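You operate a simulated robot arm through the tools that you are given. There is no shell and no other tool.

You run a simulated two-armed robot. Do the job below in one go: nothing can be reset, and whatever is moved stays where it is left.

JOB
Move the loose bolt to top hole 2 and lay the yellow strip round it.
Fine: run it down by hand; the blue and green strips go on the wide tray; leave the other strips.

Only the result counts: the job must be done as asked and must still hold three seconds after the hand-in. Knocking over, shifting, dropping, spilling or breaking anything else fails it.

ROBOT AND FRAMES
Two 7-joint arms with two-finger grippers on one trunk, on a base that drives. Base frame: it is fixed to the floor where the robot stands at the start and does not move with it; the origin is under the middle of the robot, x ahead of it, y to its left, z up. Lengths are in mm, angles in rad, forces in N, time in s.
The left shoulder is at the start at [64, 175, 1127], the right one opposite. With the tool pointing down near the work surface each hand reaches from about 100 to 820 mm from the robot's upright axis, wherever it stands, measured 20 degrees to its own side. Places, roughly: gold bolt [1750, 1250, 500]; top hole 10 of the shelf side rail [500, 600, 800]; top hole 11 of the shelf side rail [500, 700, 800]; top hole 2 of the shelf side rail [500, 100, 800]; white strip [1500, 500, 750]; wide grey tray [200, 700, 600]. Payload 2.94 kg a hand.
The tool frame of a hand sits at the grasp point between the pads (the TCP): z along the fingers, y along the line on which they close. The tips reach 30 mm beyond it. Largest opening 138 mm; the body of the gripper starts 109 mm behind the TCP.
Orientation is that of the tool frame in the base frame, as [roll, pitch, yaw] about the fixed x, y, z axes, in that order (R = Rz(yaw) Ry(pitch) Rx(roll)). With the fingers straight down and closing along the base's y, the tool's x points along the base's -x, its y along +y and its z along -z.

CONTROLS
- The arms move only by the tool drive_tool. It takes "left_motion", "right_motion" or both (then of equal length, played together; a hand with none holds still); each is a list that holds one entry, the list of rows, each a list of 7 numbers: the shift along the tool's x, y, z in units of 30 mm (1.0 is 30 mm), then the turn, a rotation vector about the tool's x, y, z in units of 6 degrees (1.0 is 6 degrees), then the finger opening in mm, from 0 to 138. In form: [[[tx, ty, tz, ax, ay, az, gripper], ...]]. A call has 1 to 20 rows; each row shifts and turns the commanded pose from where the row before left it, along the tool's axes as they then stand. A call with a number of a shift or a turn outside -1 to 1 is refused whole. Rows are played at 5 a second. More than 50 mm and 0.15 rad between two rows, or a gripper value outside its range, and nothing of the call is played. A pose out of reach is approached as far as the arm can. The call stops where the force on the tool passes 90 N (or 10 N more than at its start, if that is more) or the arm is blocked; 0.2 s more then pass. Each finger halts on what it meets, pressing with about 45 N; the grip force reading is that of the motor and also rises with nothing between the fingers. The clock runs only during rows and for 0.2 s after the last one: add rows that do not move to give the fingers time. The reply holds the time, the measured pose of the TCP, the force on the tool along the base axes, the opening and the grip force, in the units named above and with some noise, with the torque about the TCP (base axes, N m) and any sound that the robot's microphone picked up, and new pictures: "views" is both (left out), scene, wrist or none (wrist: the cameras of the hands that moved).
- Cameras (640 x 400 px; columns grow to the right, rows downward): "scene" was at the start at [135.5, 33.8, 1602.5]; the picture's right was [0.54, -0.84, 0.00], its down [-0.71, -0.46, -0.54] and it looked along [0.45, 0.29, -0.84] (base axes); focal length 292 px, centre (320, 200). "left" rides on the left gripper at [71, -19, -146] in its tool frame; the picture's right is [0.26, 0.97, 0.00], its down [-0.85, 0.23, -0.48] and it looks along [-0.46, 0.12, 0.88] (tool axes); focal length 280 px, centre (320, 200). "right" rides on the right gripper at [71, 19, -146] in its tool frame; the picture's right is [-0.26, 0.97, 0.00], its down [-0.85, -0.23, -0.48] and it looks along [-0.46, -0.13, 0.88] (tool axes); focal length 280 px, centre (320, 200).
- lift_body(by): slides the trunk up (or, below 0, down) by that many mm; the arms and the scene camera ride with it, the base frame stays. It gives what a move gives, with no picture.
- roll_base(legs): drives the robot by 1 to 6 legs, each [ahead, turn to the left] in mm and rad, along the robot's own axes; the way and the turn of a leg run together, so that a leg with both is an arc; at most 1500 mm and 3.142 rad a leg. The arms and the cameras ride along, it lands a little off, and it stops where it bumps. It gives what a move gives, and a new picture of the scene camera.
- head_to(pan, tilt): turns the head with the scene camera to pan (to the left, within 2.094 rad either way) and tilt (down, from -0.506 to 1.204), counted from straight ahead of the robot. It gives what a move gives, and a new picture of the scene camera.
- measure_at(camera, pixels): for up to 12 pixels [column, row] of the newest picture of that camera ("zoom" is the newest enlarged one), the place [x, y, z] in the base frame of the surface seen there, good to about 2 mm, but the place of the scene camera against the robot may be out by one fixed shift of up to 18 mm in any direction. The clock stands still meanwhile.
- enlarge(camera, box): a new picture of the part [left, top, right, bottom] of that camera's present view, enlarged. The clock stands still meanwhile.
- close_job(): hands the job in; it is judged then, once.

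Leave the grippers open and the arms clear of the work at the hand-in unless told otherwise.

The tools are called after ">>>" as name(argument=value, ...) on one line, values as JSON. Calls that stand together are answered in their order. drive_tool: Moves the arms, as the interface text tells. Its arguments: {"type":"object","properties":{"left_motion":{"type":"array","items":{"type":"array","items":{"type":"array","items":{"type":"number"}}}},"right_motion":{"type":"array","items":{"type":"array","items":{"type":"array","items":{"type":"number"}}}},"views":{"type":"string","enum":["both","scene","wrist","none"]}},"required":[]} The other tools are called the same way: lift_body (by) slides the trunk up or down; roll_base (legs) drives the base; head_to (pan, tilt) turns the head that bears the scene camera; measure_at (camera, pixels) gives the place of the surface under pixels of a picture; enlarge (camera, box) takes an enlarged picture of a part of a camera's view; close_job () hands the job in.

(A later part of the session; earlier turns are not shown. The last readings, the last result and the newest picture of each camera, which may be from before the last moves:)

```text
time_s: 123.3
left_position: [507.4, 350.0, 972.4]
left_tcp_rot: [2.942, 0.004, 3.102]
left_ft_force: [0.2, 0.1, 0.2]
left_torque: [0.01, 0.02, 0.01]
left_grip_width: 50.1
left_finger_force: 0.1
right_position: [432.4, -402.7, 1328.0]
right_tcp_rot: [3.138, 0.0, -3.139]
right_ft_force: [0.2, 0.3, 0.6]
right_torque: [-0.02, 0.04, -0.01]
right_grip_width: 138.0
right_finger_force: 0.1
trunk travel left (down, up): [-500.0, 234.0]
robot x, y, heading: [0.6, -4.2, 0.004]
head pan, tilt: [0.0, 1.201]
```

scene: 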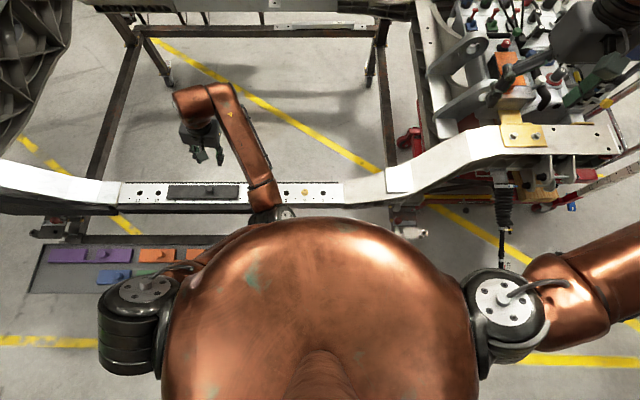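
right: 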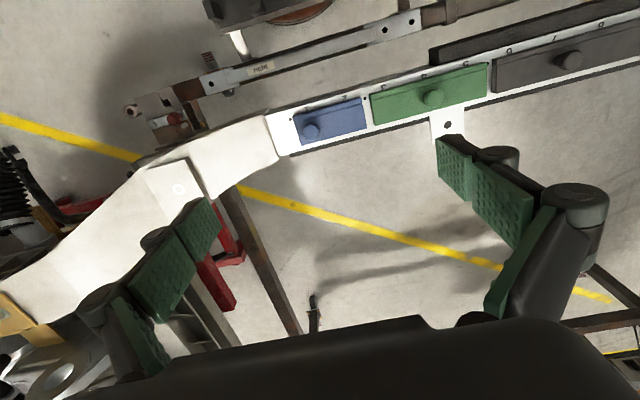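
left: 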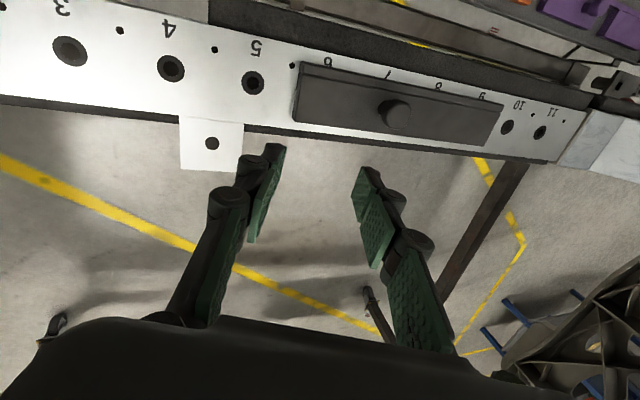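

Free now. I straighten the tilt fully and move the hand up and back to the open area near [330, 450, 1100], where the elbow was outside at the start, watching the elbow.

>>> drive_tool(left_motion=[[[0.5, 0.4, -0.6, 0.5, 0, 0, 50], [0.5, 0.4, -0.6, 0.5, 0, 0, 50], [0.5, 0.4, -0.6, 0.5, 0, 0, 50], [0.5, 0.4, -0.6, 0.4, 0, 0, 50], [0.5, 0.4, -0.6, 0, 0, 0, 50], [0.5, 0.4, -0.6, 0, 0, 0, 50], [0, 0, 0, 0, 0, 0, 50]]], views="scene")

```text
time_s: 124.9
left_position: [421.3, 400.4, 1078.5]
left_tcp_rot: [-3.118, -0.001, 3.084]
left_ft_force: [-1.4, -1.0, 0.7]
left_torque: [0.03, -0.04, -0.03]
left_grip_width: 49.9
left_finger_force: 0.0
right_position: [433.1, -402.2, 1327.9]
right_tcp_rot: [3.137, 0.0, -3.139]
right_ft_force: [0.1, 0.2, -0.3]
right_torque: [-0.02, -0.03, 0.01]
right_grip_width: 138.0
right_finger_force: 0.0
trunk travel left (down, up): [-500.0, 234.0]
robot x, y, heading: [1.1, 2.5, 0.0]
head pan, tilt: [0.0, 1.201]
```

scene: 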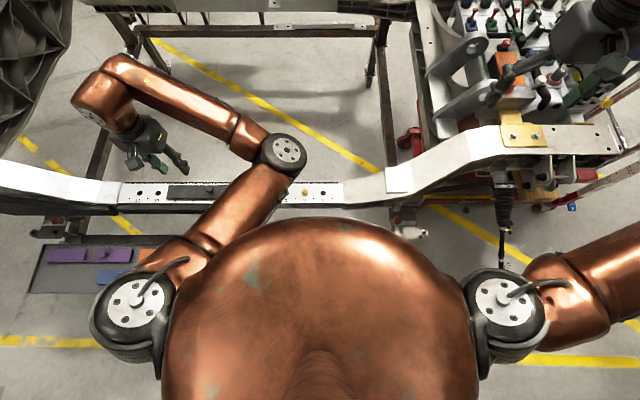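

The arm has flipped to an elbow-in posture during the long clockwise winding. Turning the hand counter-clockwise to its stop should roll the elbow back over to the outside, so I do that here in open space, 90° first.

>>> drive_tool(left_motion=[[[0, 0, 0, 0, 0, -1, 50], [0, 0, 0, 0, 0, -1, 50], [0, 0, 0, 0, 0, -1, 50], [0, 0, 0, 0, 0, -1, 50], [0, 0, 0, 0, 0, -1, 50], [0, 0, 0, 0, 0, -1, 50], [0, 0, 0, 0, 0, -1, 50], [0, 0, 0, 0, 0, -1, 50], [0, 0, 0, 0, 0, -1, 50], [0, 0, 0, 0, 0, -1, 50], [0, 0, 0, 0, 0, -1, 50], [0, 0, 0, 0, 0, -1, 50], [0, 0, 0, 0, 0, -1, 50], [0, 0, 0, 0, 0, -1, 50], [0, 0, 0, 0, 0, -1, 50], [0, 0, 0, 0, 0, 0, 50]]], views="scene")

```text
time_s: 128.3
left_position: [420.6, 403.9, 1077.7]
left_tcp_rot: [3.139, -0.024, -1.627]
left_ft_force: [-0.2, 0.0, 0.6]
left_torque: [0.01, -0.02, -0.02]
left_grip_width: 50.0
left_finger_force: 0.1
right_position: [432.4, -401.5, 1328.6]
right_tcp_rot: [3.139, 0.0, -3.138]
right_ft_force: [-0.1, -0.1, 0.2]
right_torque: [0.01, -0.01, 0.01]
right_grip_width: 138.2
right_finger_force: 0.1
trunk travel left (down, up): [-500.0, 234.0]
robot x, y, heading: [1.6, -1.0, 0.001]
head pan, tilt: [0.0, 1.201]
```

scene: 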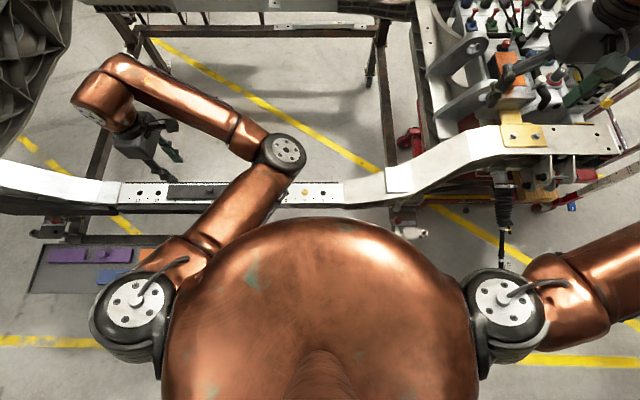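

Only the last joint turned; the elbow stays. I continue counter-clockwise another 114°.

>>> drive_tool(left_motion=[[[0, 0, 0, 0, 0, -1, 50], [0, 0, 0, 0, 0, -1, 50], [0, 0, 0, 0, 0, -1, 50], [0, 0, 0, 0, 0, -1, 50], [0, 0, 0, 0, 0, -1, 50], [0, 0, 0, 0, 0, -1, 50], [0, 0, 0, 0, 0, -1, 50], [0, 0, 0, 0, 0, -1, 50], [0, 0, 0, 0, 0, -1, 50], [0, 0, 0, 0, 0, -1, 50], [0, 0, 0, 0, 0, -1, 50], [0, 0, 0, 0, 0, -1, 50], [0, 0, 0, 0, 0, -1, 50], [0, 0, 0, 0, 0, -1, 50], [0, 0, 0, 0, 0, -1, 50], [0, 0, 0, 0, 0, -1, 50], [0, 0, 0, 0, 0, -1, 50], [0, 0, 0, 0, 0, -1, 50], [0, 0, 0, 0, 0, -1, 50], [0, 0, 0, 0, 0, 0, 50]]], views="scene")

```text
time_s: 132.5
left_position: [421.7, 402.0, 1077.1]
left_tcp_rot: [3.119, 0.013, 0.364]
left_ft_force: [0.6, -0.1, -0.5]
left_torque: [-0.01, 0.0, -0.02]
left_grip_width: 50.0
left_finger_force: 0.1
right_position: [431.5, -401.7, 1327.5]
right_tcp_rot: [3.138, -0.001, -3.138]
right_ft_force: [1.3, 0.1, -0.6]
right_torque: [0.02, -0.04, -0.04]
right_grip_width: 137.8
right_finger_force: 0.1
trunk travel left (down, up): [-500.0, 234.0]
robot x, y, heading: [2.7, -3.2, 0.006]
head pan, tilt: [0.0, 1.201]
```

scene: 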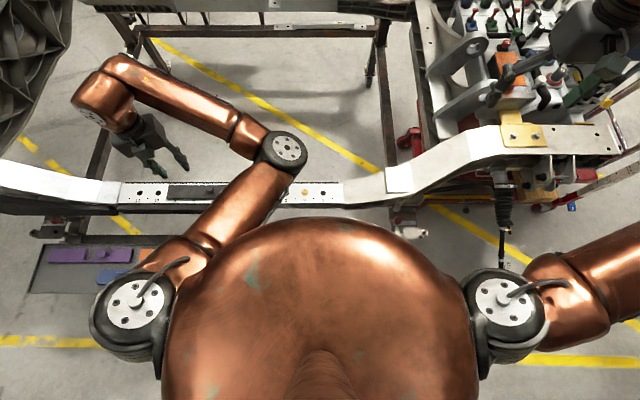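

The elbow doesn't roll back this way. Rather than force it, I'll finish the bolt with the right arm, whose posture is untouched: hole 2 lies in easy reach for it if the robot turns left by 0.25 rad. Both hands are above z=1070, clear of everything.

>>> roll_base(legs=[[0, 0.25]])

```text
time_s: 133.7
left_position: [307.6, 493.8, 1076.5]
left_tcp_rot: [3.118, 0.011, 0.613]
left_ft_force: [0.0, 0.7, -1.0]
left_torque: [0.02, -0.05, -0.03]
left_grip_width: 50.1
left_finger_force: 0.0
right_position: [519.1, -281.6, 1327.4]
right_tcp_rot: [3.139, 0.001, -2.887]
right_ft_force: [-0.4, 0.3, 0.2]
right_torque: [-0.02, 0.03, 0.0]
right_grip_width: 138.2
right_finger_force: 0.1
trunk travel left (down, up): [-500.0, 234.0]
robot x, y, heading: [1.6, 2.5, 0.254]
head pan, tilt: [0.0, 1.201]
```

scene: 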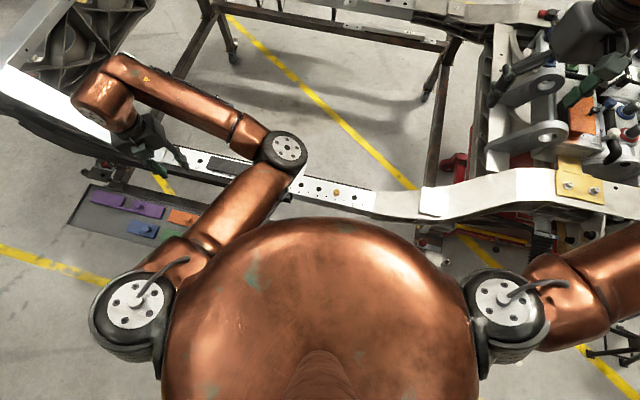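

I check where the left elbow is in space, so that the right hand doesn't meet it.

>>> measure_at(camera="scene", pixels=[[285, 150], [300, 165], [250, 120], [240, 200], [130, 80], [336, 191], [540, 100], [500, 70]])

```text
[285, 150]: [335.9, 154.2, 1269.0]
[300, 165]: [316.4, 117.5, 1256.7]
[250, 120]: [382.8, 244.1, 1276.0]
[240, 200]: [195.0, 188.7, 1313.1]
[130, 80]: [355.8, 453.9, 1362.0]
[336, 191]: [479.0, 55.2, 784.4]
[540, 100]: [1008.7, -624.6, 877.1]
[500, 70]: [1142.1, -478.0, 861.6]
```

The left elbow is at about [325, 130, 1260], rather close to where the right wrist must work. I move the left hand away to the left, to about [200, 750, 1050].

>>> drive_tool(left_motion=[[[0.196, -0.905, 0.09, 0, 0, 0, 50], [0.196, -0.905, 0.09, 0, 0, 0, 50], [0.196, -0.905, 0.09, 0, 0, 0, 50], [0.196, -0.905, 0.09, 0, 0, 0, 50], [0.196, -0.905, 0.09, 0, 0, 0, 50], [0.196, -0.905, 0.09, 0, 0, 0, 50], [0.196, -0.905, 0.09, 0, 0, 0, 50], [0.196, -0.905, 0.09, 0, 0, 0, 50], [0.196, -0.905, 0.09, 0, 0, 0, 50], [0.196, -0.905, 0.09, 0, 0, 0, 50], [0, 0, 0, 0, 0, 0, 50]]], views="scene")

```text
time_s: 136.1
left_position: [200.3, 751.2, 1044.5]
left_tcp_rot: [3.121, 0.011, 0.612]
left_ft_force: [0.2, -0.6, -0.1]
left_torque: [0.0, 0.01, 0.01]
left_grip_width: 50.0
left_finger_force: 0.2
right_position: [518.5, -281.7, 1328.1]
right_tcp_rot: [3.139, -0.001, -2.887]
right_ft_force: [-0.3, -0.6, 0.6]
right_torque: [-0.01, 0.03, -0.01]
right_grip_width: 138.0
right_finger_force: 0.0
trunk travel left (down, up): [-500.0, 234.0]
robot x, y, heading: [1.1, 3.3, 0.254]
head pan, tilt: [0.0, 1.201]
```

scene: 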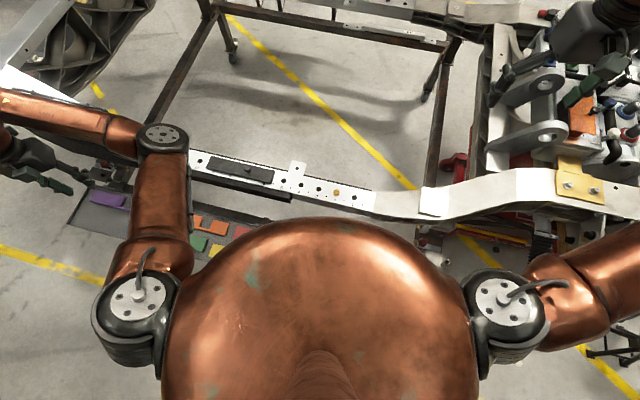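

The left arm is clear. Now the right hand goes over to about [420, 40, 960], with the fingers at 60 mm.

>>> drive_tool(right_motion=[[[0.036, 0.862, 0.944, 0, 0, 0, 60], [0.036, 0.862, 0.944, 0, 0, 0, 60], [0.036, 0.862, 0.944, 0, 0, 0, 60], [0.036, 0.862, 0.944, 0, 0, 0, 60], [0.036, 0.862, 0.944, 0, 0, 0, 60], [0.036, 0.862, 0.944, 0, 0, 0, 60], [0.036, 0.862, 0.944, 0, 0, 0, 60], [0.036, 0.862, 0.944, 0, 0, 0, 60], [0.036, 0.862, 0.944, 0, 0, 0, 60], [0.036, 0.862, 0.944, 0, 0, 0, 60], [0.036, 0.862, 0.944, 0, 0, 0, 60], [0.036, 0.862, 0.944, 0, 0, 0, 60], [0.036, 0.862, 0.944, 0, 0, 0, 60], [0, 0, 0, 0, 0, 0, 60]]], views="both")

```text
time_s: 139.1
left_position: [200.6, 751.7, 1044.6]
left_tcp_rot: [3.119, 0.01, 0.612]
left_ft_force: [0.1, -0.5, -0.7]
left_torque: [0.05, 0.03, 0.04]
left_grip_width: 50.0
left_finger_force: 0.1
right_position: [419.8, 41.4, 961.1]
right_tcp_rot: [3.138, 0.0, -2.888]
right_ft_force: [-0.1, 0.7, 0.9]
right_torque: [0.02, 0.0, 0.01]
right_grip_width: 60.1
right_finger_force: 0.0
trunk travel left (down, up): [-500.0, 234.0]
robot x, y, heading: [-4.9, 0.1, 0.256]
head pan, tilt: [0.0, 1.201]
```

scene: 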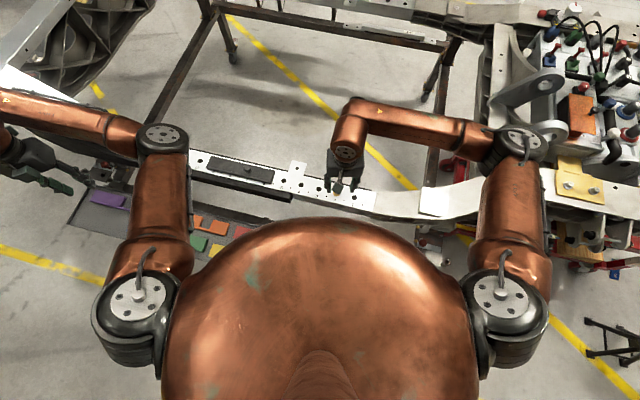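
right: 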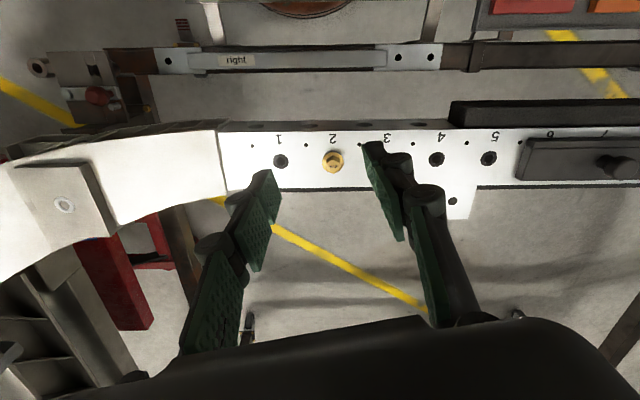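

The right arm reaches well with its elbow outside. I zoom on the bolt at (333, 161) for its position and flats.

>>> enlarge(camera="right", box=[300, 125, 370, 190])

>>> measure_at(camera="zoom", pixels=[[320, 200], [300, 230], [310, 215], [330, 230], [350, 215]])

>>> measure_at(camera="right", pixels=[[333, 160], [333, 166], [327, 162], [339, 160], [280, 160], [437, 159], [489, 158], [308, 143]])

```text
6.15 times, centred on (335, 158) of right
```

zoom: 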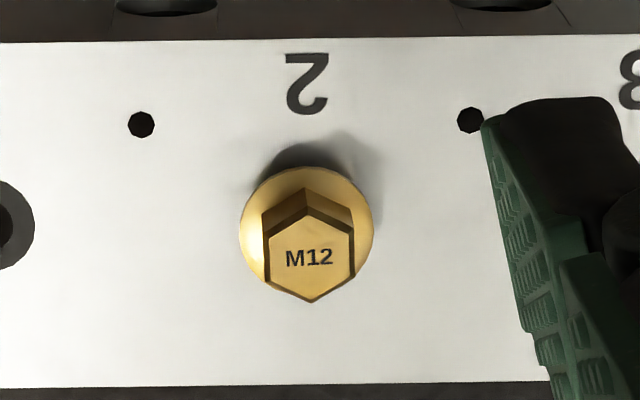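

```text
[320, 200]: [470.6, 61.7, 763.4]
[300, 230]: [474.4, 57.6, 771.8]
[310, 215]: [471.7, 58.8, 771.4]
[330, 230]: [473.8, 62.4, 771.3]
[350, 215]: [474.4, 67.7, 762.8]
```

```text
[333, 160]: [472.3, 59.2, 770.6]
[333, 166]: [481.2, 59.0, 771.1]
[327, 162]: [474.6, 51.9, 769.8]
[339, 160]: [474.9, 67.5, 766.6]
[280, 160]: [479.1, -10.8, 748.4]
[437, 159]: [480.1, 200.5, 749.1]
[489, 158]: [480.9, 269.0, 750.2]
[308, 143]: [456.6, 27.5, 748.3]
```

The bolt is near [478–481, 58]; its left/right flats run nearly along x. I turn the right hand 13° to close along y and move above the bolt at z≈826, opening 50.

>>> drive_tool(right_motion=[[[0, 0, 0, 0, 0, 0.8, 50], [0, 0, 0, 0, 0, 0.8, 50], [0, 0, 0, 0, 0, 0.57, 50], [-0.4, 0.102, 0.9, 0, 0, 0, 50], [-0.4, 0.102, 0.9, 0, 0, 0, 50], [-0.4, 0.102, 0.9, 0, 0, 0, 50], [-0.4, 0.102, 0.9, 0, 0, 0, 50], [-0.4, 0.102, 0.9, 0, 0, 0, 50], [0, 0, 0, 0, 0, 0, 50]]], views="wrist")

>>> enlarge(camera="right", box=[270, 110, 370, 200])

```text
time_s: 141.1
left_position: [200.3, 751.3, 1044.4]
left_tcp_rot: [3.12, 0.009, 0.613]
left_ft_force: [-0.2, 0.3, 1.0]
left_torque: [0.01, 0.0, -0.03]
left_grip_width: 49.7
left_finger_force: 0.1
right_position: [480.3, 60.3, 825.4]
right_tcp_rot: [3.138, 0.0, -3.115]
right_ft_force: [1.2, 0.1, 0.8]
right_torque: [0.03, -0.02, 0.0]
right_grip_width: 49.8
right_finger_force: 0.0
trunk travel left (down, up): [-500.0, 234.0]
robot x, y, heading: [-0.2, 2.0, 0.256]
head pan, tilt: [0.0, 1.201]
```

right: 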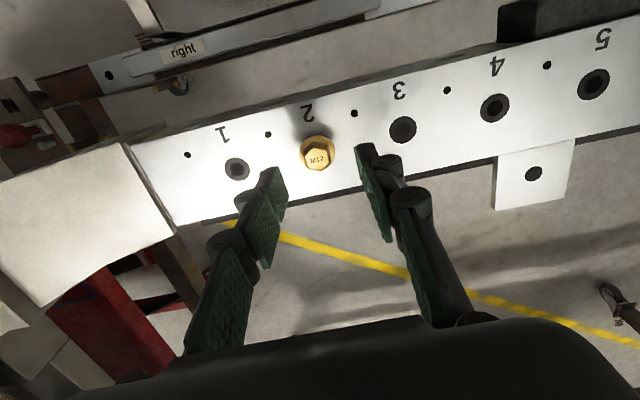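

```text
4.44 times, centred on (320, 155) of right
```

zoom: 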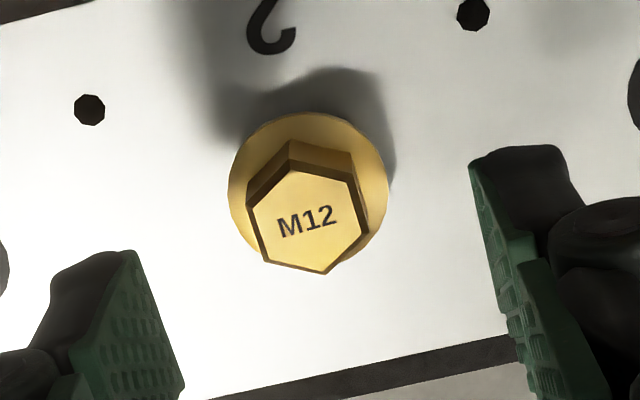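

Hex edges are parallel to the fingers now. The head is about 2 mm toward −y from the tool axis, so I shift −2 mm in y and lower to z≈790.5.

>>> drive_tool(right_motion=[[[-0.008, -0.067, 0.3, 0, 0, 0, 50], [0, 0, 0.45, 0, 0, 0, 50], [0, 0, 0.41, 0, 0, 0, 50], [0, 0, 0, 0, 0, 0, 50]]], views="wrist")

>>> enlarge(camera="right", box=[260, 130, 380, 220])

```text
time_s: 142.1
left_position: [199.4, 751.5, 1043.8]
left_tcp_rot: [3.118, 0.01, 0.614]
left_ft_force: [0.2, -0.5, -0.2]
left_torque: [-0.01, 0.0, 0.02]
left_grip_width: 50.1
left_finger_force: 0.1
right_position: [480.4, 56.5, 791.0]
right_tcp_rot: [3.138, -0.001, -3.115]
right_ft_force: [-0.2, -0.4, 0.9]
right_torque: [0.0, -0.01, 0.03]
right_grip_width: 50.1
right_finger_force: 0.0
trunk travel left (down, up): [-500.0, 234.0]
robot x, y, heading: [-1.4, -3.9, 0.252]
head pan, tilt: [0.0, 1.201]
```

right: 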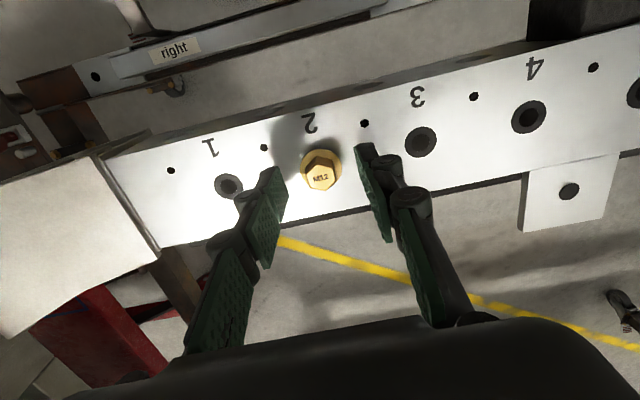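

```text
4.44 times, centred on (320, 175) of right
```

zoom: 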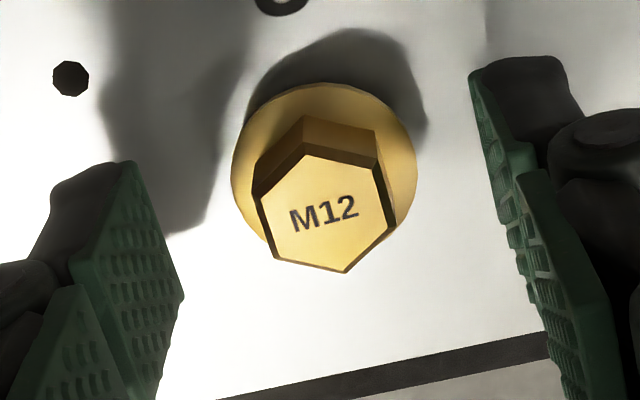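

The head is now within 1 mm of the tool axis. I add 0.8 mm in y and close on the flats.

>>> drive_tool(right_motion=[[[0, 0.027, 0, 0, 0, 0, 50], [0, 0, 0, 0, 0, 0, 10], [0, 0, 0, 0, 0, 0, 10], [0, 0, 0, 0, 0, 0, 10], [0, 0, 0, 0, 0, 0, 10], [0, 0, 0, 0, 0, 0, 10]]], views="wrist")

>>> enlarge(camera="right", box=[260, 130, 380, 220])

```text
time_s: 143.5
left_position: [201.3, 752.2, 1044.9]
left_tcp_rot: [3.12, 0.01, 0.613]
left_ft_force: [-0.6, 0.1, 0.6]
left_torque: [-0.03, 0.03, -0.02]
left_grip_width: 49.8
left_finger_force: 0.0
right_position: [479.6, 58.4, 792.0]
right_tcp_rot: [3.14, -0.002, -3.115]
right_ft_force: [-0.7, -1.2, -1.4]
right_torque: [-0.07, -0.02, 0.03]
right_grip_width: 19.0
right_finger_force: 43.7
trunk travel left (down, up): [-500.0, 234.0]
robot x, y, heading: [0.1, 1.2, 0.249]
head pan, tilt: [0.0, 1.201]
```

right: 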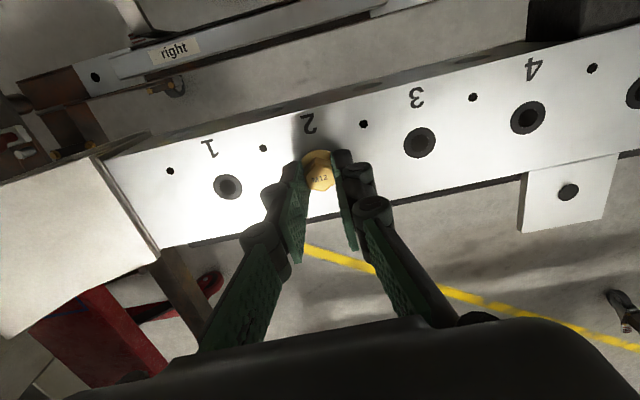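

```text
4.44 times, centred on (320, 175) of right
```

zoom: 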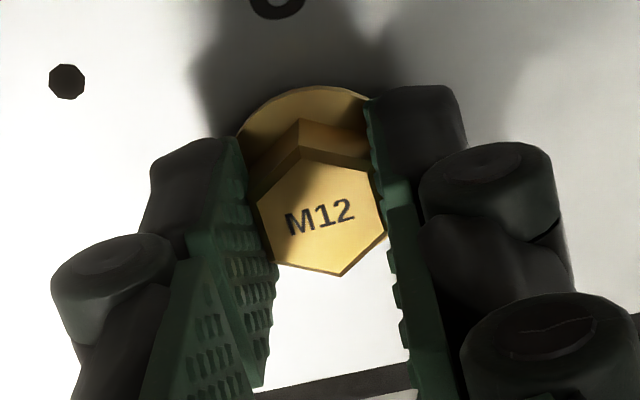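

A clean grip: 19.0 mm, with side forces near zero. I turn clockwise 30°, feeding slightly down, and read the forces.

>>> drive_tool(right_motion=[[[0, 0, 0.008, 0, 0, 1, 10], [0, 0, 0.008, 0, 0, 1, 10], [0, 0, 0.008, 0, 0, 1, 10], [0, 0, 0.008, 0, 0, 1, 10], [0, 0, 0.008, 0, 0, 1, 10], [0, 0, 0, 0, 0, 0, 10]]], views="wrist")

>>> enlarge(camera="right", box=[260, 130, 380, 220])

```text
time_s: 144.9
left_position: [201.6, 751.4, 1044.5]
left_tcp_rot: [3.12, 0.013, 0.613]
left_ft_force: [0.0, -0.3, 0.6]
left_torque: [0.0, -0.01, -0.02]
left_grip_width: 50.0
left_finger_force: 0.0
right_position: [479.2, 57.9, 789.4]
right_tcp_rot: [-3.141, -0.003, 2.644]
right_ft_force: [0.0, 1.8, -12.6]
right_torque: [-0.06, -0.17, 0.0]
right_grip_width: 18.8
right_finger_force: 43.8
trunk travel left (down, up): [-500.0, 234.0]
robot x, y, heading: [3.7, -1.5, 0.249]
head pan, tilt: [0.0, 1.201]
```

right: 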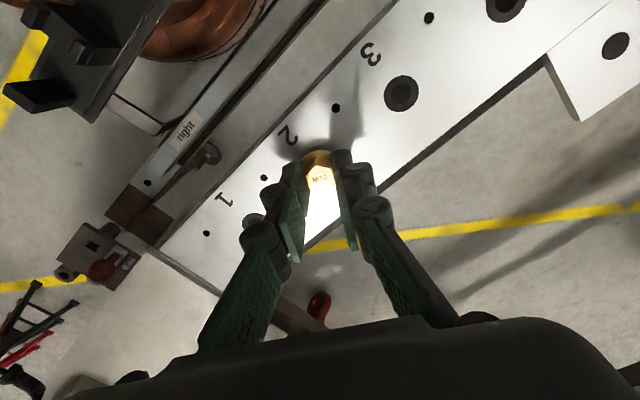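

```text
4.44 times, centred on (320, 175) of right
```

zoom: 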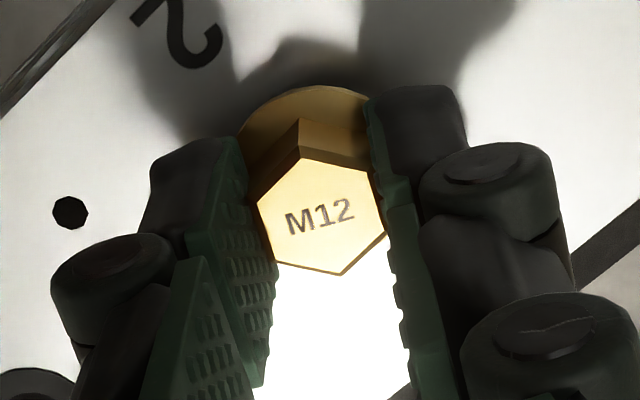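

The bolt turns with the hand and draws it down (−12.6 N), i.e. it sinks about 2 mm per 30°. I continue another 30° with more feed.

>>> drive_tool(right_motion=[[[0, 0, 0.016, 0, 0, 1, 10], [0, 0, 0.014, 0, 0, 1, 10], [0, 0, 0.012, 0, 0, 1, 10], [0, 0, 0.012, 0, 0, 1, 10], [0, 0, 0.012, 0, 0, 1, 10], [0, 0, 0, 0, 0, 0, 10]]], views="wrist")

>>> enlarge(camera="right", box=[260, 130, 380, 220])

```text
time_s: 146.3
left_position: [199.9, 751.5, 1043.2]
left_tcp_rot: [3.117, 0.012, 0.613]
left_ft_force: [0.4, 0.0, 0.1]
left_torque: [0.0, -0.01, 0.01]
left_grip_width: 49.9
left_finger_force: 0.0
right_position: [480.0, 58.0, 788.7]
right_tcp_rot: [-3.139, -0.004, 2.121]
right_ft_force: [-0.6, 2.5, -23.3]
right_torque: [0.02, -0.03, 0.0]
right_grip_width: 18.9
right_finger_force: 44.3
trunk travel left (down, up): [-500.0, 234.0]
robot x, y, heading: [-2.4, -2.1, 0.257]
head pan, tilt: [0.0, 1.201]
```

right: 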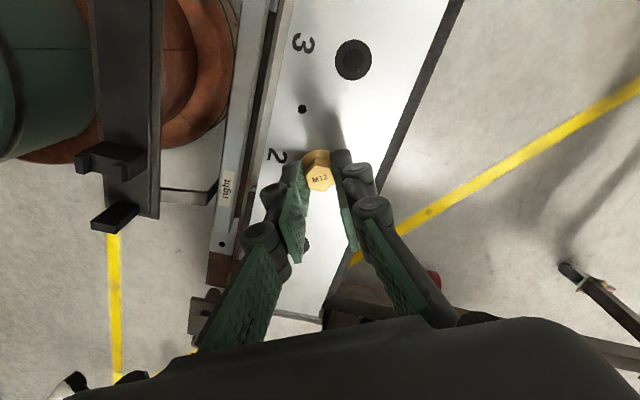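

```text
4.44 times, centred on (320, 175) of right
```

zoom: 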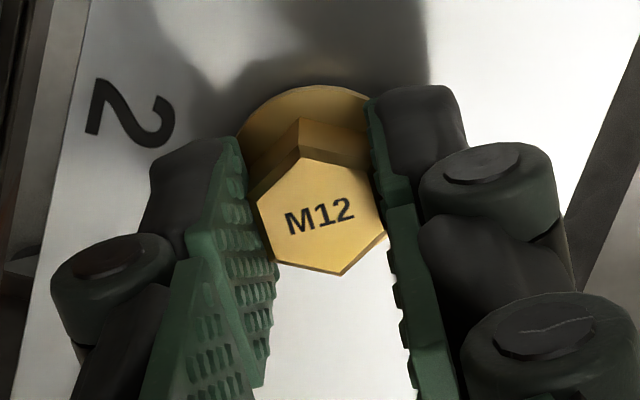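

Fz is −23 N, so the hand is being pulled down; I relieve that by lowering 1 mm without turning.

>>> drive_tool(right_motion=[[[0, 0, 0.03, 0, 0, 0, 10], [0, 0, 0, 0, 0, 0, 10]]], views="none")

```text
time_s: 146.9
left_position: [200.7, 752.4, 1044.6]
left_tcp_rot: [3.119, 0.012, 0.613]
left_ft_force: [0.2, 0.1, -0.1]
left_torque: [-0.02, 0.02, 0.01]
left_grip_width: 49.9
left_finger_force: 0.2
right_position: [480.0, 59.8, 787.4]
right_tcp_rot: [-3.139, -0.004, 2.119]
right_ft_force: [-1.0, 0.4, -13.6]
right_torque: [-0.1, 0.02, 0.01]
right_grip_width: 19.0
right_finger_force: 43.8
trunk travel left (down, up): [-500.0, 234.0]
robot x, y, heading: [-0.2, 1.8, 0.253]
head pan, tilt: [0.0, 1.201]
```

Good. I continue 24° clockwise with 0.6 mm feed per row.

>>> drive_tool(right_motion=[[[0, 0, 0.02, 0, 0, 1, 10], [0, 0, 0.02, 0, 0, 1, 10], [0, 0, 0.02, 0, 0, 1, 10], [0, 0, 0.02, 0, 0, 1, 10], [0, 0, 0, 0, 0, 0, 10]]], views="wrist")

>>> enlarge(camera="right", box=[260, 120, 380, 220])

```text
time_s: 148.1
left_position: [199.4, 752.3, 1044.1]
left_tcp_rot: [3.12, 0.01, 0.614]
left_ft_force: [-0.4, 0.2, -0.5]
left_torque: [-0.01, 0.01, 0.03]
left_grip_width: 49.9
left_finger_force: 0.0
right_position: [478.6, 59.0, 786.3]
right_tcp_rot: [-3.14, -0.003, 1.701]
right_ft_force: [-1.1, -3.6, 8.8]
right_torque: [-0.24, 0.05, 0.0]
right_grip_width: 19.1
right_finger_force: 43.9
trunk travel left (down, up): [-500.0, 234.0]
robot x, y, heading: [1.8, -0.9, 0.255]
head pan, tilt: [0.0, 1.201]
```

right: 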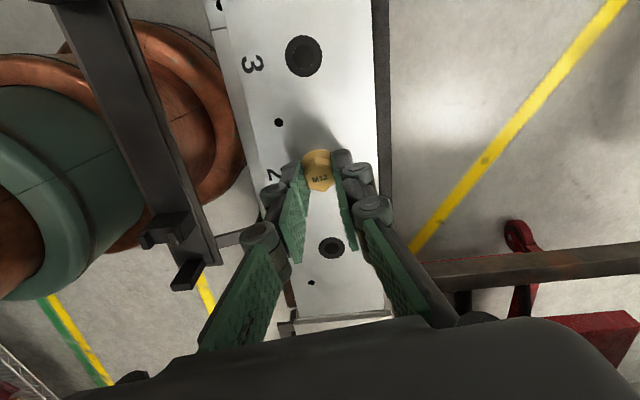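

```text
4.00 times, centred on (320, 170) of right
```

zoom: 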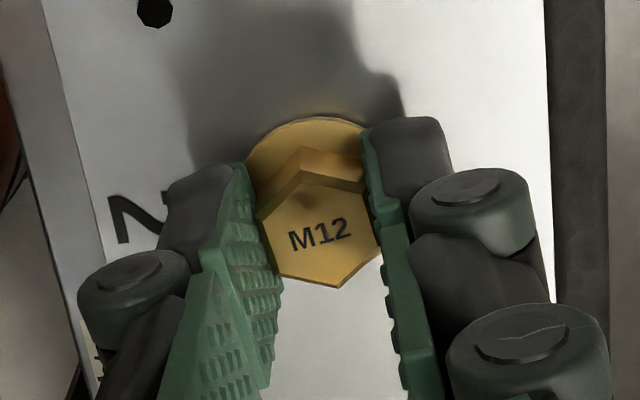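

Now Fz is +8.8 N, so the bolt has almost stopped sinking. I measure the head and flange heights.

>>> measure_at(camera="right", pixels=[[318, 182], [325, 176], [312, 184], [318, 153], [310, 154], [325, 152], [318, 145], [305, 120], [331, 247]])

```text
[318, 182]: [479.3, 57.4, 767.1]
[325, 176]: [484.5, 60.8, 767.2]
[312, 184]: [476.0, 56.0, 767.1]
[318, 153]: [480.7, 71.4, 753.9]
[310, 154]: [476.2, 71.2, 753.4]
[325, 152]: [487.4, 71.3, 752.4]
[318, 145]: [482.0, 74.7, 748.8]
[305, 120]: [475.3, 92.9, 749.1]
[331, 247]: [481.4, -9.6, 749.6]
```

Head top 767.1, flange top 753.5, plate 749.3: it's almost down. I turn another 24° with hardly any feed and watch the torque.

>>> drive_tool(right_motion=[[[0, 0, 0.005, 0, 0, 1, 10], [0, 0, 0.005, 0, 0, 1, 10], [0, 0, 0.005, 0, 0, 1, 10], [0, 0, 0.005, 0, 0, 1, 10], [0, 0, 0, 0, 0, 0, 10]]], views="wrist")

>>> enlarge(camera="right", box=[260, 120, 380, 220])

```text
time_s: 149.3
left_position: [199.8, 750.9, 1044.6]
left_tcp_rot: [3.119, 0.011, 0.615]
left_ft_force: [0.7, 0.1, -0.4]
left_torque: [-0.06, -0.04, 0.01]
left_grip_width: 50.1
left_finger_force: 0.0
right_position: [479.5, 59.5, 785.4]
right_tcp_rot: [-3.139, -0.004, 1.282]
right_ft_force: [4.8, 1.2, 5.7]
right_torque: [0.07, -0.12, 0.02]
right_grip_width: 19.0
right_finger_force: 43.2
trunk travel left (down, up): [-500.0, 234.0]
robot x, y, heading: [-0.8, 3.2, 0.248]
head pan, tilt: [0.0, 1.201]
```

right: 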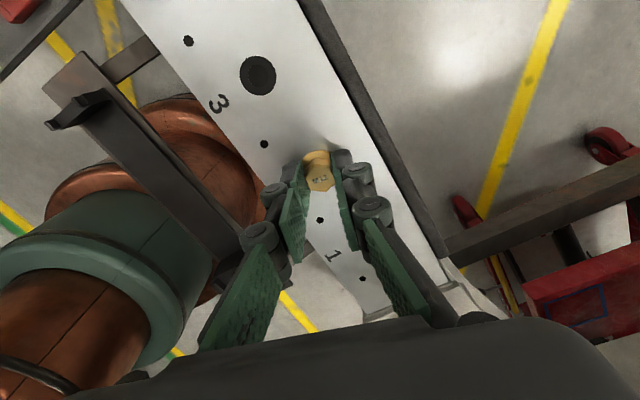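

```text
4.00 times, centred on (320, 170) of right
```

zoom: 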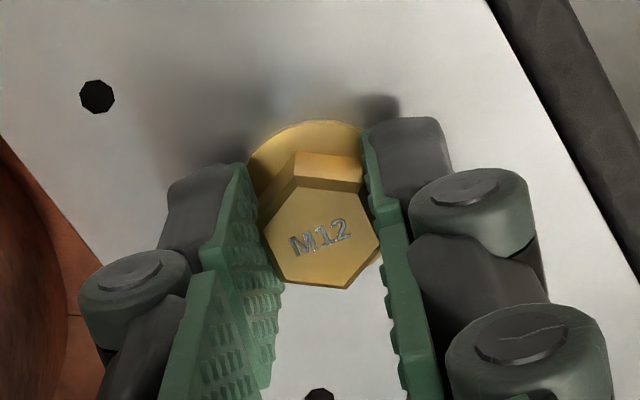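

The head seems to lag a bit in the pads, a sign of resistance. I measure the heights again.

>>> measure_at(camera="right", pixels=[[318, 182], [325, 180], [312, 182], [318, 154], [310, 154], [325, 153], [300, 150], [318, 145], [296, 146]])

```text
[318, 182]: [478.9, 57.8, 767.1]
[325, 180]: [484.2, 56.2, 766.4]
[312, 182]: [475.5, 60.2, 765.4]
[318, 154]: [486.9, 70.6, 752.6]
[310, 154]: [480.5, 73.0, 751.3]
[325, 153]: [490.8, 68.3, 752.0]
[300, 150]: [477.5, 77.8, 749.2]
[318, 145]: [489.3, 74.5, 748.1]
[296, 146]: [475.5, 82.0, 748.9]
```

Head top ≈766.3, flange top ≈752, about 3 mm above the plate, which may just be the flange's own thickness. I turn another 30° to see whether it still sinks.

>>> drive_tool(right_motion=[[[0, 0, 0.005, 0, 0, 1, 10], [0, 0, 0.005, 0, 0, 1, 10], [0, 0, 0.005, 0, 0, 1, 10], [0, 0, 0.005, 0, 0, 1, 10], [0, 0, 0.005, 0, 0, 1, 10], [0, 0, 0, 0, 0, 0, 10]]], views="wrist")

>>> enlarge(camera="right", box=[260, 120, 380, 220])

>>> measure_at(camera="right", pixels=[[318, 182], [325, 180], [312, 182], [318, 154], [310, 154], [325, 153], [300, 148], [318, 143], [296, 146]])

```text
time_s: 150.7
left_position: [201.3, 751.0, 1045.2]
left_tcp_rot: [3.119, 0.011, 0.613]
left_ft_force: [-0.1, 0.3, 0.0]
left_torque: [0.03, 0.01, 0.0]
left_grip_width: 50.2
left_finger_force: 0.0
right_position: [478.6, 58.2, 783.1]
right_tcp_rot: [-3.137, -0.001, 0.758]
right_ft_force: [4.7, -2.2, 3.4]
right_torque: [-0.1, -0.11, 0.0]
right_grip_width: 19.0
right_finger_force: 43.6
trunk travel left (down, up): [-500.0, 234.0]
robot x, y, heading: [2.9, 0.5, 0.246]
head pan, tilt: [0.0, 1.201]
```

right: 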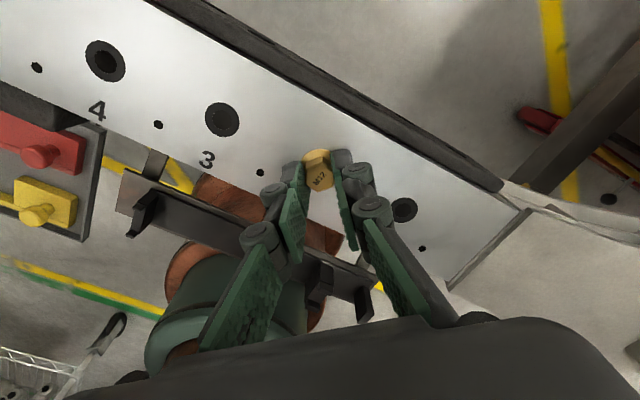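

```text
4.00 times, centred on (320, 170) of right
```

zoom: 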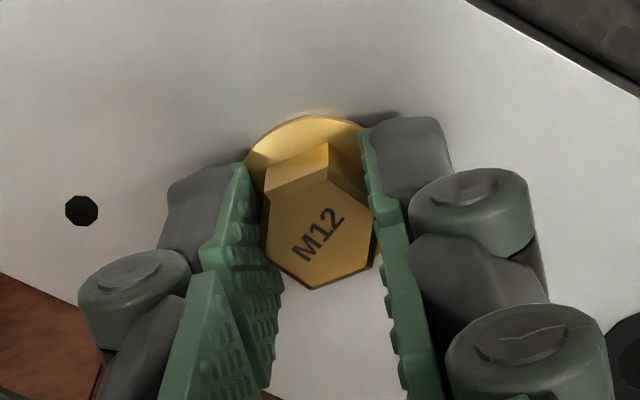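

```text
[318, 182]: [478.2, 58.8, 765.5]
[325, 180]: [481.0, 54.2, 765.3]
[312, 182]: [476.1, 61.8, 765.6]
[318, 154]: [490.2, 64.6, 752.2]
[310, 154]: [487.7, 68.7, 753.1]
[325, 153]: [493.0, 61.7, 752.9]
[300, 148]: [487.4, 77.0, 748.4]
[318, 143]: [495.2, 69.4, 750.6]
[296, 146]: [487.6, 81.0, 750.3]
```

In the last 30° the head stayed still in space while the pads slid round it (its "M12" text turned back by the same 27° in the picture), and the head top rests at 765.5. So the bolt is seated hand-tight. I open and rise to inspect it.

>>> drive_tool(right_motion=[[[0, 0, 0, 0, 0, 0, 55], [0, 0, 0, 0, 0, 0, 55], [0, 0, 0, 0, 0, 0, 55], [0, 0, -0.5, 0, 0, 0, 55], [0, 0, -0.8, 0, 0, 0, 55], [0, 0, -0.8, 0, 0, 0, 55], [0, 0, 0, 0, 0, 0, 55]]], views="wrist")

>>> enlarge(camera="right", box=[270, 90, 370, 190])

```text
time_s: 152.3
left_position: [201.1, 750.5, 1043.2]
left_tcp_rot: [3.118, 0.013, 0.612]
left_ft_force: [0.3, -0.3, -0.5]
left_torque: [-0.01, 0.0, -0.02]
left_grip_width: 49.9
left_finger_force: 0.0
right_position: [478.1, 58.4, 847.3]
right_tcp_rot: [-3.138, 0.0, 0.763]
right_ft_force: [0.0, 0.7, 0.5]
right_torque: [-0.02, -0.02, 0.03]
right_grip_width: 55.0
right_finger_force: 0.1
trunk travel left (down, up): [-500.0, 234.0]
robot x, y, heading: [1.5, 1.5, 0.253]
head pan, tilt: [0.0, 1.201]
```

right: 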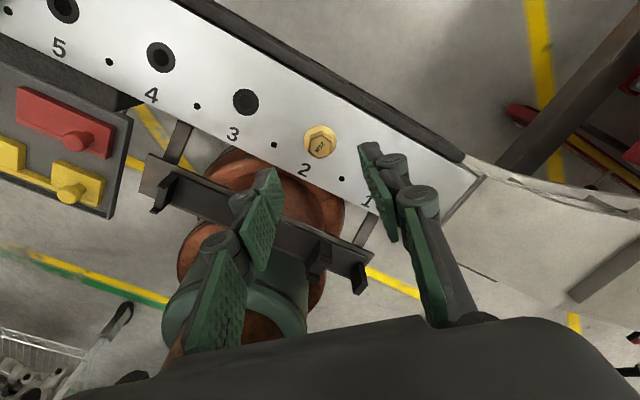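

```text
4.00 times, centred on (320, 140) of right
```

zoom: 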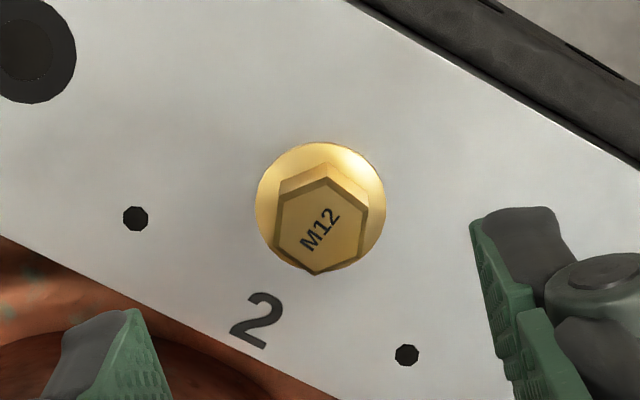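

The flange lies flush on the plate, with no gap and no shadow. Next the yellow strip: I'd pick it with the right arm after turning the robot left. First I raise the right hand well clear and look to the left rear, where the left arm would swing.

>>> drive_tool(right_motion=[[[0, 0, -1, 0, 0, 0, 60], [0, 0, -1, 0, 0, 0, 60], [0, 0, -1, 0, 0, 0, 60], [0, 0, -1, 0, 0, 0, 60], [0, 0, -1, 0, 0, 0, 60], [0, 0, 0, 0, 0, 0, 60]]], views="none")

>>> head_to(pan=1.9, tilt=0.7)

```text
time_s: 153.7
left_position: [200.4, 751.8, 1043.6]
left_tcp_rot: [3.119, 0.013, 0.613]
left_ft_force: [0.1, -0.4, -0.3]
left_torque: [-0.02, 0.04, -0.02]
left_grip_width: 50.2
left_finger_force: 0.0
right_position: [480.1, 58.5, 996.7]
right_tcp_rot: [-3.137, -0.002, 0.757]
right_ft_force: [0.6, -0.3, 0.2]
right_torque: [-0.01, -0.02, 0.01]
right_grip_width: 60.2
right_finger_force: 0.0
trunk travel left (down, up): [-500.0, 234.0]
robot x, y, heading: [-1.1, 1.7, 0.255]
head pan, tilt: [0.0, 1.201]
```

```text
time_s: 155.6
left_position: [200.1, 751.1, 1044.3]
left_tcp_rot: [3.119, 0.011, 0.612]
left_ft_force: [1.0, -0.2, 0.8]
left_torque: [-0.01, 0.03, 0.02]
left_grip_width: 50.0
left_finger_force: 0.2
right_position: [480.6, 58.2, 997.2]
right_tcp_rot: [-3.138, -0.002, 0.759]
right_ft_force: [-0.5, 0.4, 0.1]
right_torque: [0.02, 0.0, -0.02]
right_grip_width: 60.1
right_finger_force: 0.0
trunk travel left (down, up): [-500.0, 234.0]
robot x, y, heading: [-1.3, -2.2, 0.255]
head pan, tilt: [1.901, 0.7]
```

scene: 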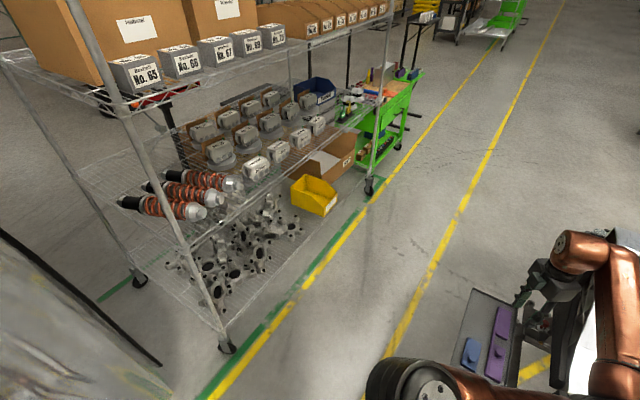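

A wire shelf rack stands to the left rear. I measure its nearest edges and posts.

>>> measure_at(camera="scene", pixels=[[225, 345], [185, 225], [140, 110], [90, 30], [300, 150], [380, 110], [330, 200], [370, 190], [250, 330], [340, 30], [270, 45], [550, 330]])

```text
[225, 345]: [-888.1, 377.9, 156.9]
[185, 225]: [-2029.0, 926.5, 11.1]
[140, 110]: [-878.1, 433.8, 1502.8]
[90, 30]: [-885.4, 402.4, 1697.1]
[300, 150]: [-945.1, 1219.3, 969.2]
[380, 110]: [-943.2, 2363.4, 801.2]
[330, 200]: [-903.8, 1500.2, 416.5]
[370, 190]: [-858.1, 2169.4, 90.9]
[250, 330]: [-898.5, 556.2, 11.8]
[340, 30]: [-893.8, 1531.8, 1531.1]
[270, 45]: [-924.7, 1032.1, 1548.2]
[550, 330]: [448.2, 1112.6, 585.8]
```

The rack front is at x≈−880; the left hand would swing to about x=−520, so there's ample room. I turn left by 1.0 rad.

>>> roll_base(legs=[[0, 0.5], [0, 0.5]])

>>> head_to(pan=0.0, tilt=1.2)

```text
time_s: 158.8
left_position: [-521.6, 577.7, 1043.9]
left_tcp_rot: [3.119, 0.011, 1.605]
left_ft_force: [-0.4, -0.9, -0.7]
left_torque: [0.06, -0.01, -0.01]
left_grip_width: 50.1
left_finger_force: 0.1
right_position: [213.0, 435.8, 996.1]
right_tcp_rot: [-3.139, -0.002, 1.752]
right_ft_force: [-0.3, -0.2, 0.5]
right_torque: [-0.02, -0.04, -0.01]
right_grip_width: 60.1
right_finger_force: 0.2
trunk travel left (down, up): [-500.0, 234.0]
robot x, y, heading: [-1.0, 2.1, 1.246]
head pan, tilt: [1.901, 0.7]
```

scene: 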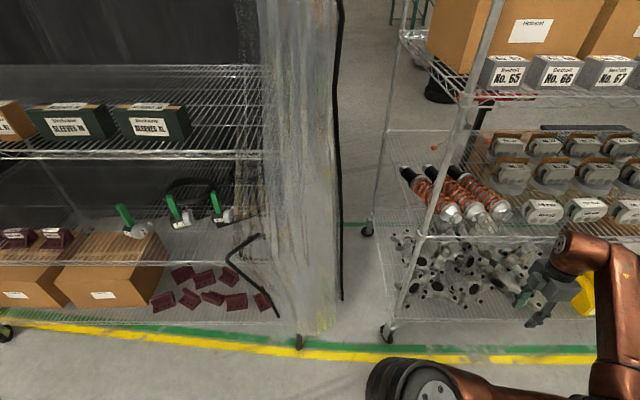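

```text
time_s: 160.7
left_position: [-519.4, 578.7, 1044.6]
left_tcp_rot: [3.118, 0.012, 1.605]
left_ft_force: [-0.1, 0.9, 0.5]
left_torque: [-0.04, -0.01, 0.0]
left_grip_width: 50.1
left_finger_force: 0.0
right_position: [213.1, 435.3, 997.5]
right_tcp_rot: [-3.139, -0.003, 1.753]
right_ft_force: [-0.2, 0.0, -0.2]
right_torque: [0.02, 0.01, -0.01]
right_grip_width: 60.0
right_finger_force: 0.0
trunk travel left (down, up): [-500.0, 234.0]
robot x, y, heading: [2.7, -2.5, 1.246]
head pan, tilt: [0.0, 1.201]
```

scene: 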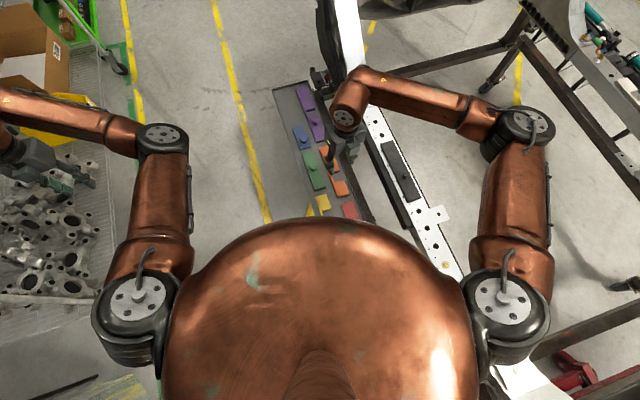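

The right arm is well placed over the tray with its elbow outside. I turn its hand counter-clockwise by 79.6° to yaw π, so the fingers close along y.

>>> drive_tool(right_motion=[[[0, 0, 0, 0, 0, -0.947, 60], [0, 0, 0, 0, 0, -0.947, 60], [0, 0, 0, 0, 0, -0.947, 60], [0, 0, 0, 0, 0, -0.947, 60], [0, 0, 0, 0, 0, -0.947, 60], [0, 0, 0, 0, 0, -0.947, 60], [0, 0, 0, 0, 0, -0.947, 60], [0, 0, 0, 0, 0, -0.947, 60], [0, 0, 0, 0, 0, -0.947, 60], [0, 0, 0, 0, 0, -0.947, 60], [0, 0, 0, 0, 0, -0.947, 60], [0, 0, 0, 0, 0, -0.947, 60], [0, 0, 0, 0, 0, -0.947, 60], [0, 0, 0, 0, 0, -0.947, 60], [0, 0, 0, 0, 0, 0, 60]]], views="wrist")

```text
time_s: 163.9
left_position: [-519.6, 577.9, 1042.8]
left_tcp_rot: [3.12, 0.012, 1.608]
left_ft_force: [-0.9, 0.5, -0.6]
left_torque: [-0.03, -0.02, -0.01]
left_grip_width: 50.0
left_finger_force: 0.0
right_position: [213.0, 434.2, 996.2]
right_tcp_rot: [3.141, -0.003, 3.14]
right_ft_force: [-0.8, 0.9, -0.8]
right_torque: [0.0, -0.02, -0.01]
right_grip_width: 60.2
right_finger_force: 0.1
trunk travel left (down, up): [-500.0, 234.0]
robot x, y, heading: [0.6, -3.1, 1.245]
head pan, tilt: [0.0, 1.201]
```

right: 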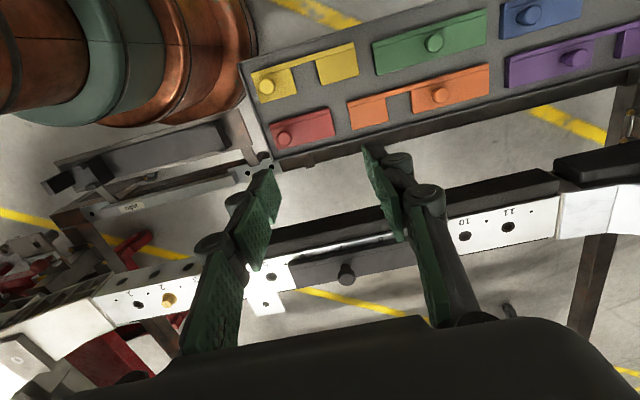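

The yellow strip is visible at the top, its knob at (267, 86). I measure it.

>>> measure_at(camera="right", pixels=[[267, 86], [262, 88], [272, 85], [252, 72], [355, 43], [257, 100], [357, 72], [305, 72], [435, 43], [334, 65], [293, 92], [318, 82]])

>>> enlarge(camera="right", box=[235, 20, 375, 150])

```text
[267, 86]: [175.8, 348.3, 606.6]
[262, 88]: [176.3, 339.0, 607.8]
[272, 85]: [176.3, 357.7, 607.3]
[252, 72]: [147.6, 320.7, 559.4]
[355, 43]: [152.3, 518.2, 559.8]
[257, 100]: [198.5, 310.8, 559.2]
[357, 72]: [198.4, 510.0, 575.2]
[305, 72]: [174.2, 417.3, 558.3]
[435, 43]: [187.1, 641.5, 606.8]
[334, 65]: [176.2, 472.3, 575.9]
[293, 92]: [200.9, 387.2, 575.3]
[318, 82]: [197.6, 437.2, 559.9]
```

```text
3.08 times, centred on (305, 85) of right
```

zoom: 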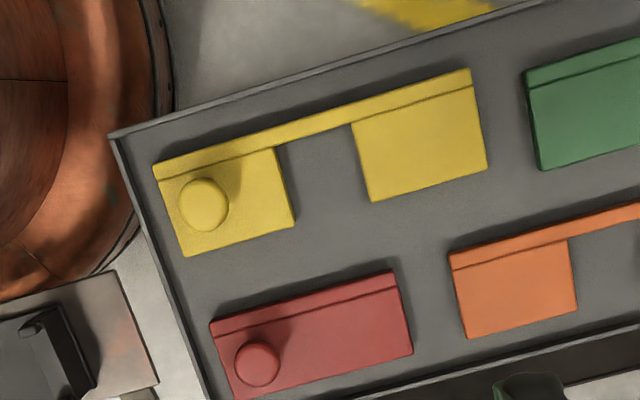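

Knob ≈[178, 347], top 607; gap y 387–437. I lower the right hand to above it at z≈700.

>>> drive_tool(right_motion=[[[0.106, -0.264, 0.897, 0, 0, 0, 60], [0.106, -0.264, 0.897, 0, 0, 0, 60], [0.106, -0.264, 0.897, 0, 0, 0, 60], [0.106, -0.264, 0.897, 0, 0, 0, 60], [0.106, -0.264, 0.897, 0, 0, 0, 60], [0.106, -0.264, 0.897, 0, 0, 0, 60], [0.106, -0.264, 0.897, 0, 0, 0, 60], [0.106, -0.264, 0.897, 0, 0, 0, 60], [0.106, -0.264, 0.897, 0, 0, 0, 60], [0.106, -0.264, 0.897, 0, 0, 0, 60], [0.106, -0.264, 0.897, 0, 0, 0, 60], [0, 0, 0, 0, 0, 0, 60]]], views="both")

```text
time_s: 166.5
left_position: [-518.8, 579.3, 1043.4]
left_tcp_rot: [3.119, 0.01, 1.605]
left_ft_force: [0.6, 1.0, -0.2]
left_torque: [0.02, 0.03, 0.03]
left_grip_width: 50.0
left_finger_force: 0.1
right_position: [178.1, 346.4, 701.7]
right_tcp_rot: [3.141, -0.003, 3.139]
right_ft_force: [-0.3, -0.2, 0.2]
right_torque: [0.02, 0.02, 0.02]
right_grip_width: 59.7
right_finger_force: 0.0
trunk travel left (down, up): [-500.0, 234.0]
robot x, y, heading: [-0.8, 1.0, 1.249]
head pan, tilt: [0.0, 1.201]
```

scene: 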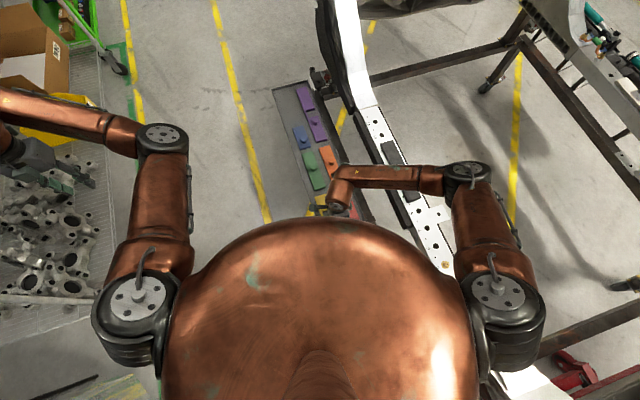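
right: 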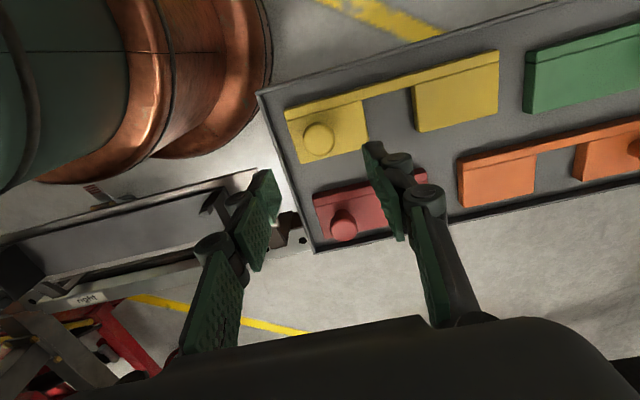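

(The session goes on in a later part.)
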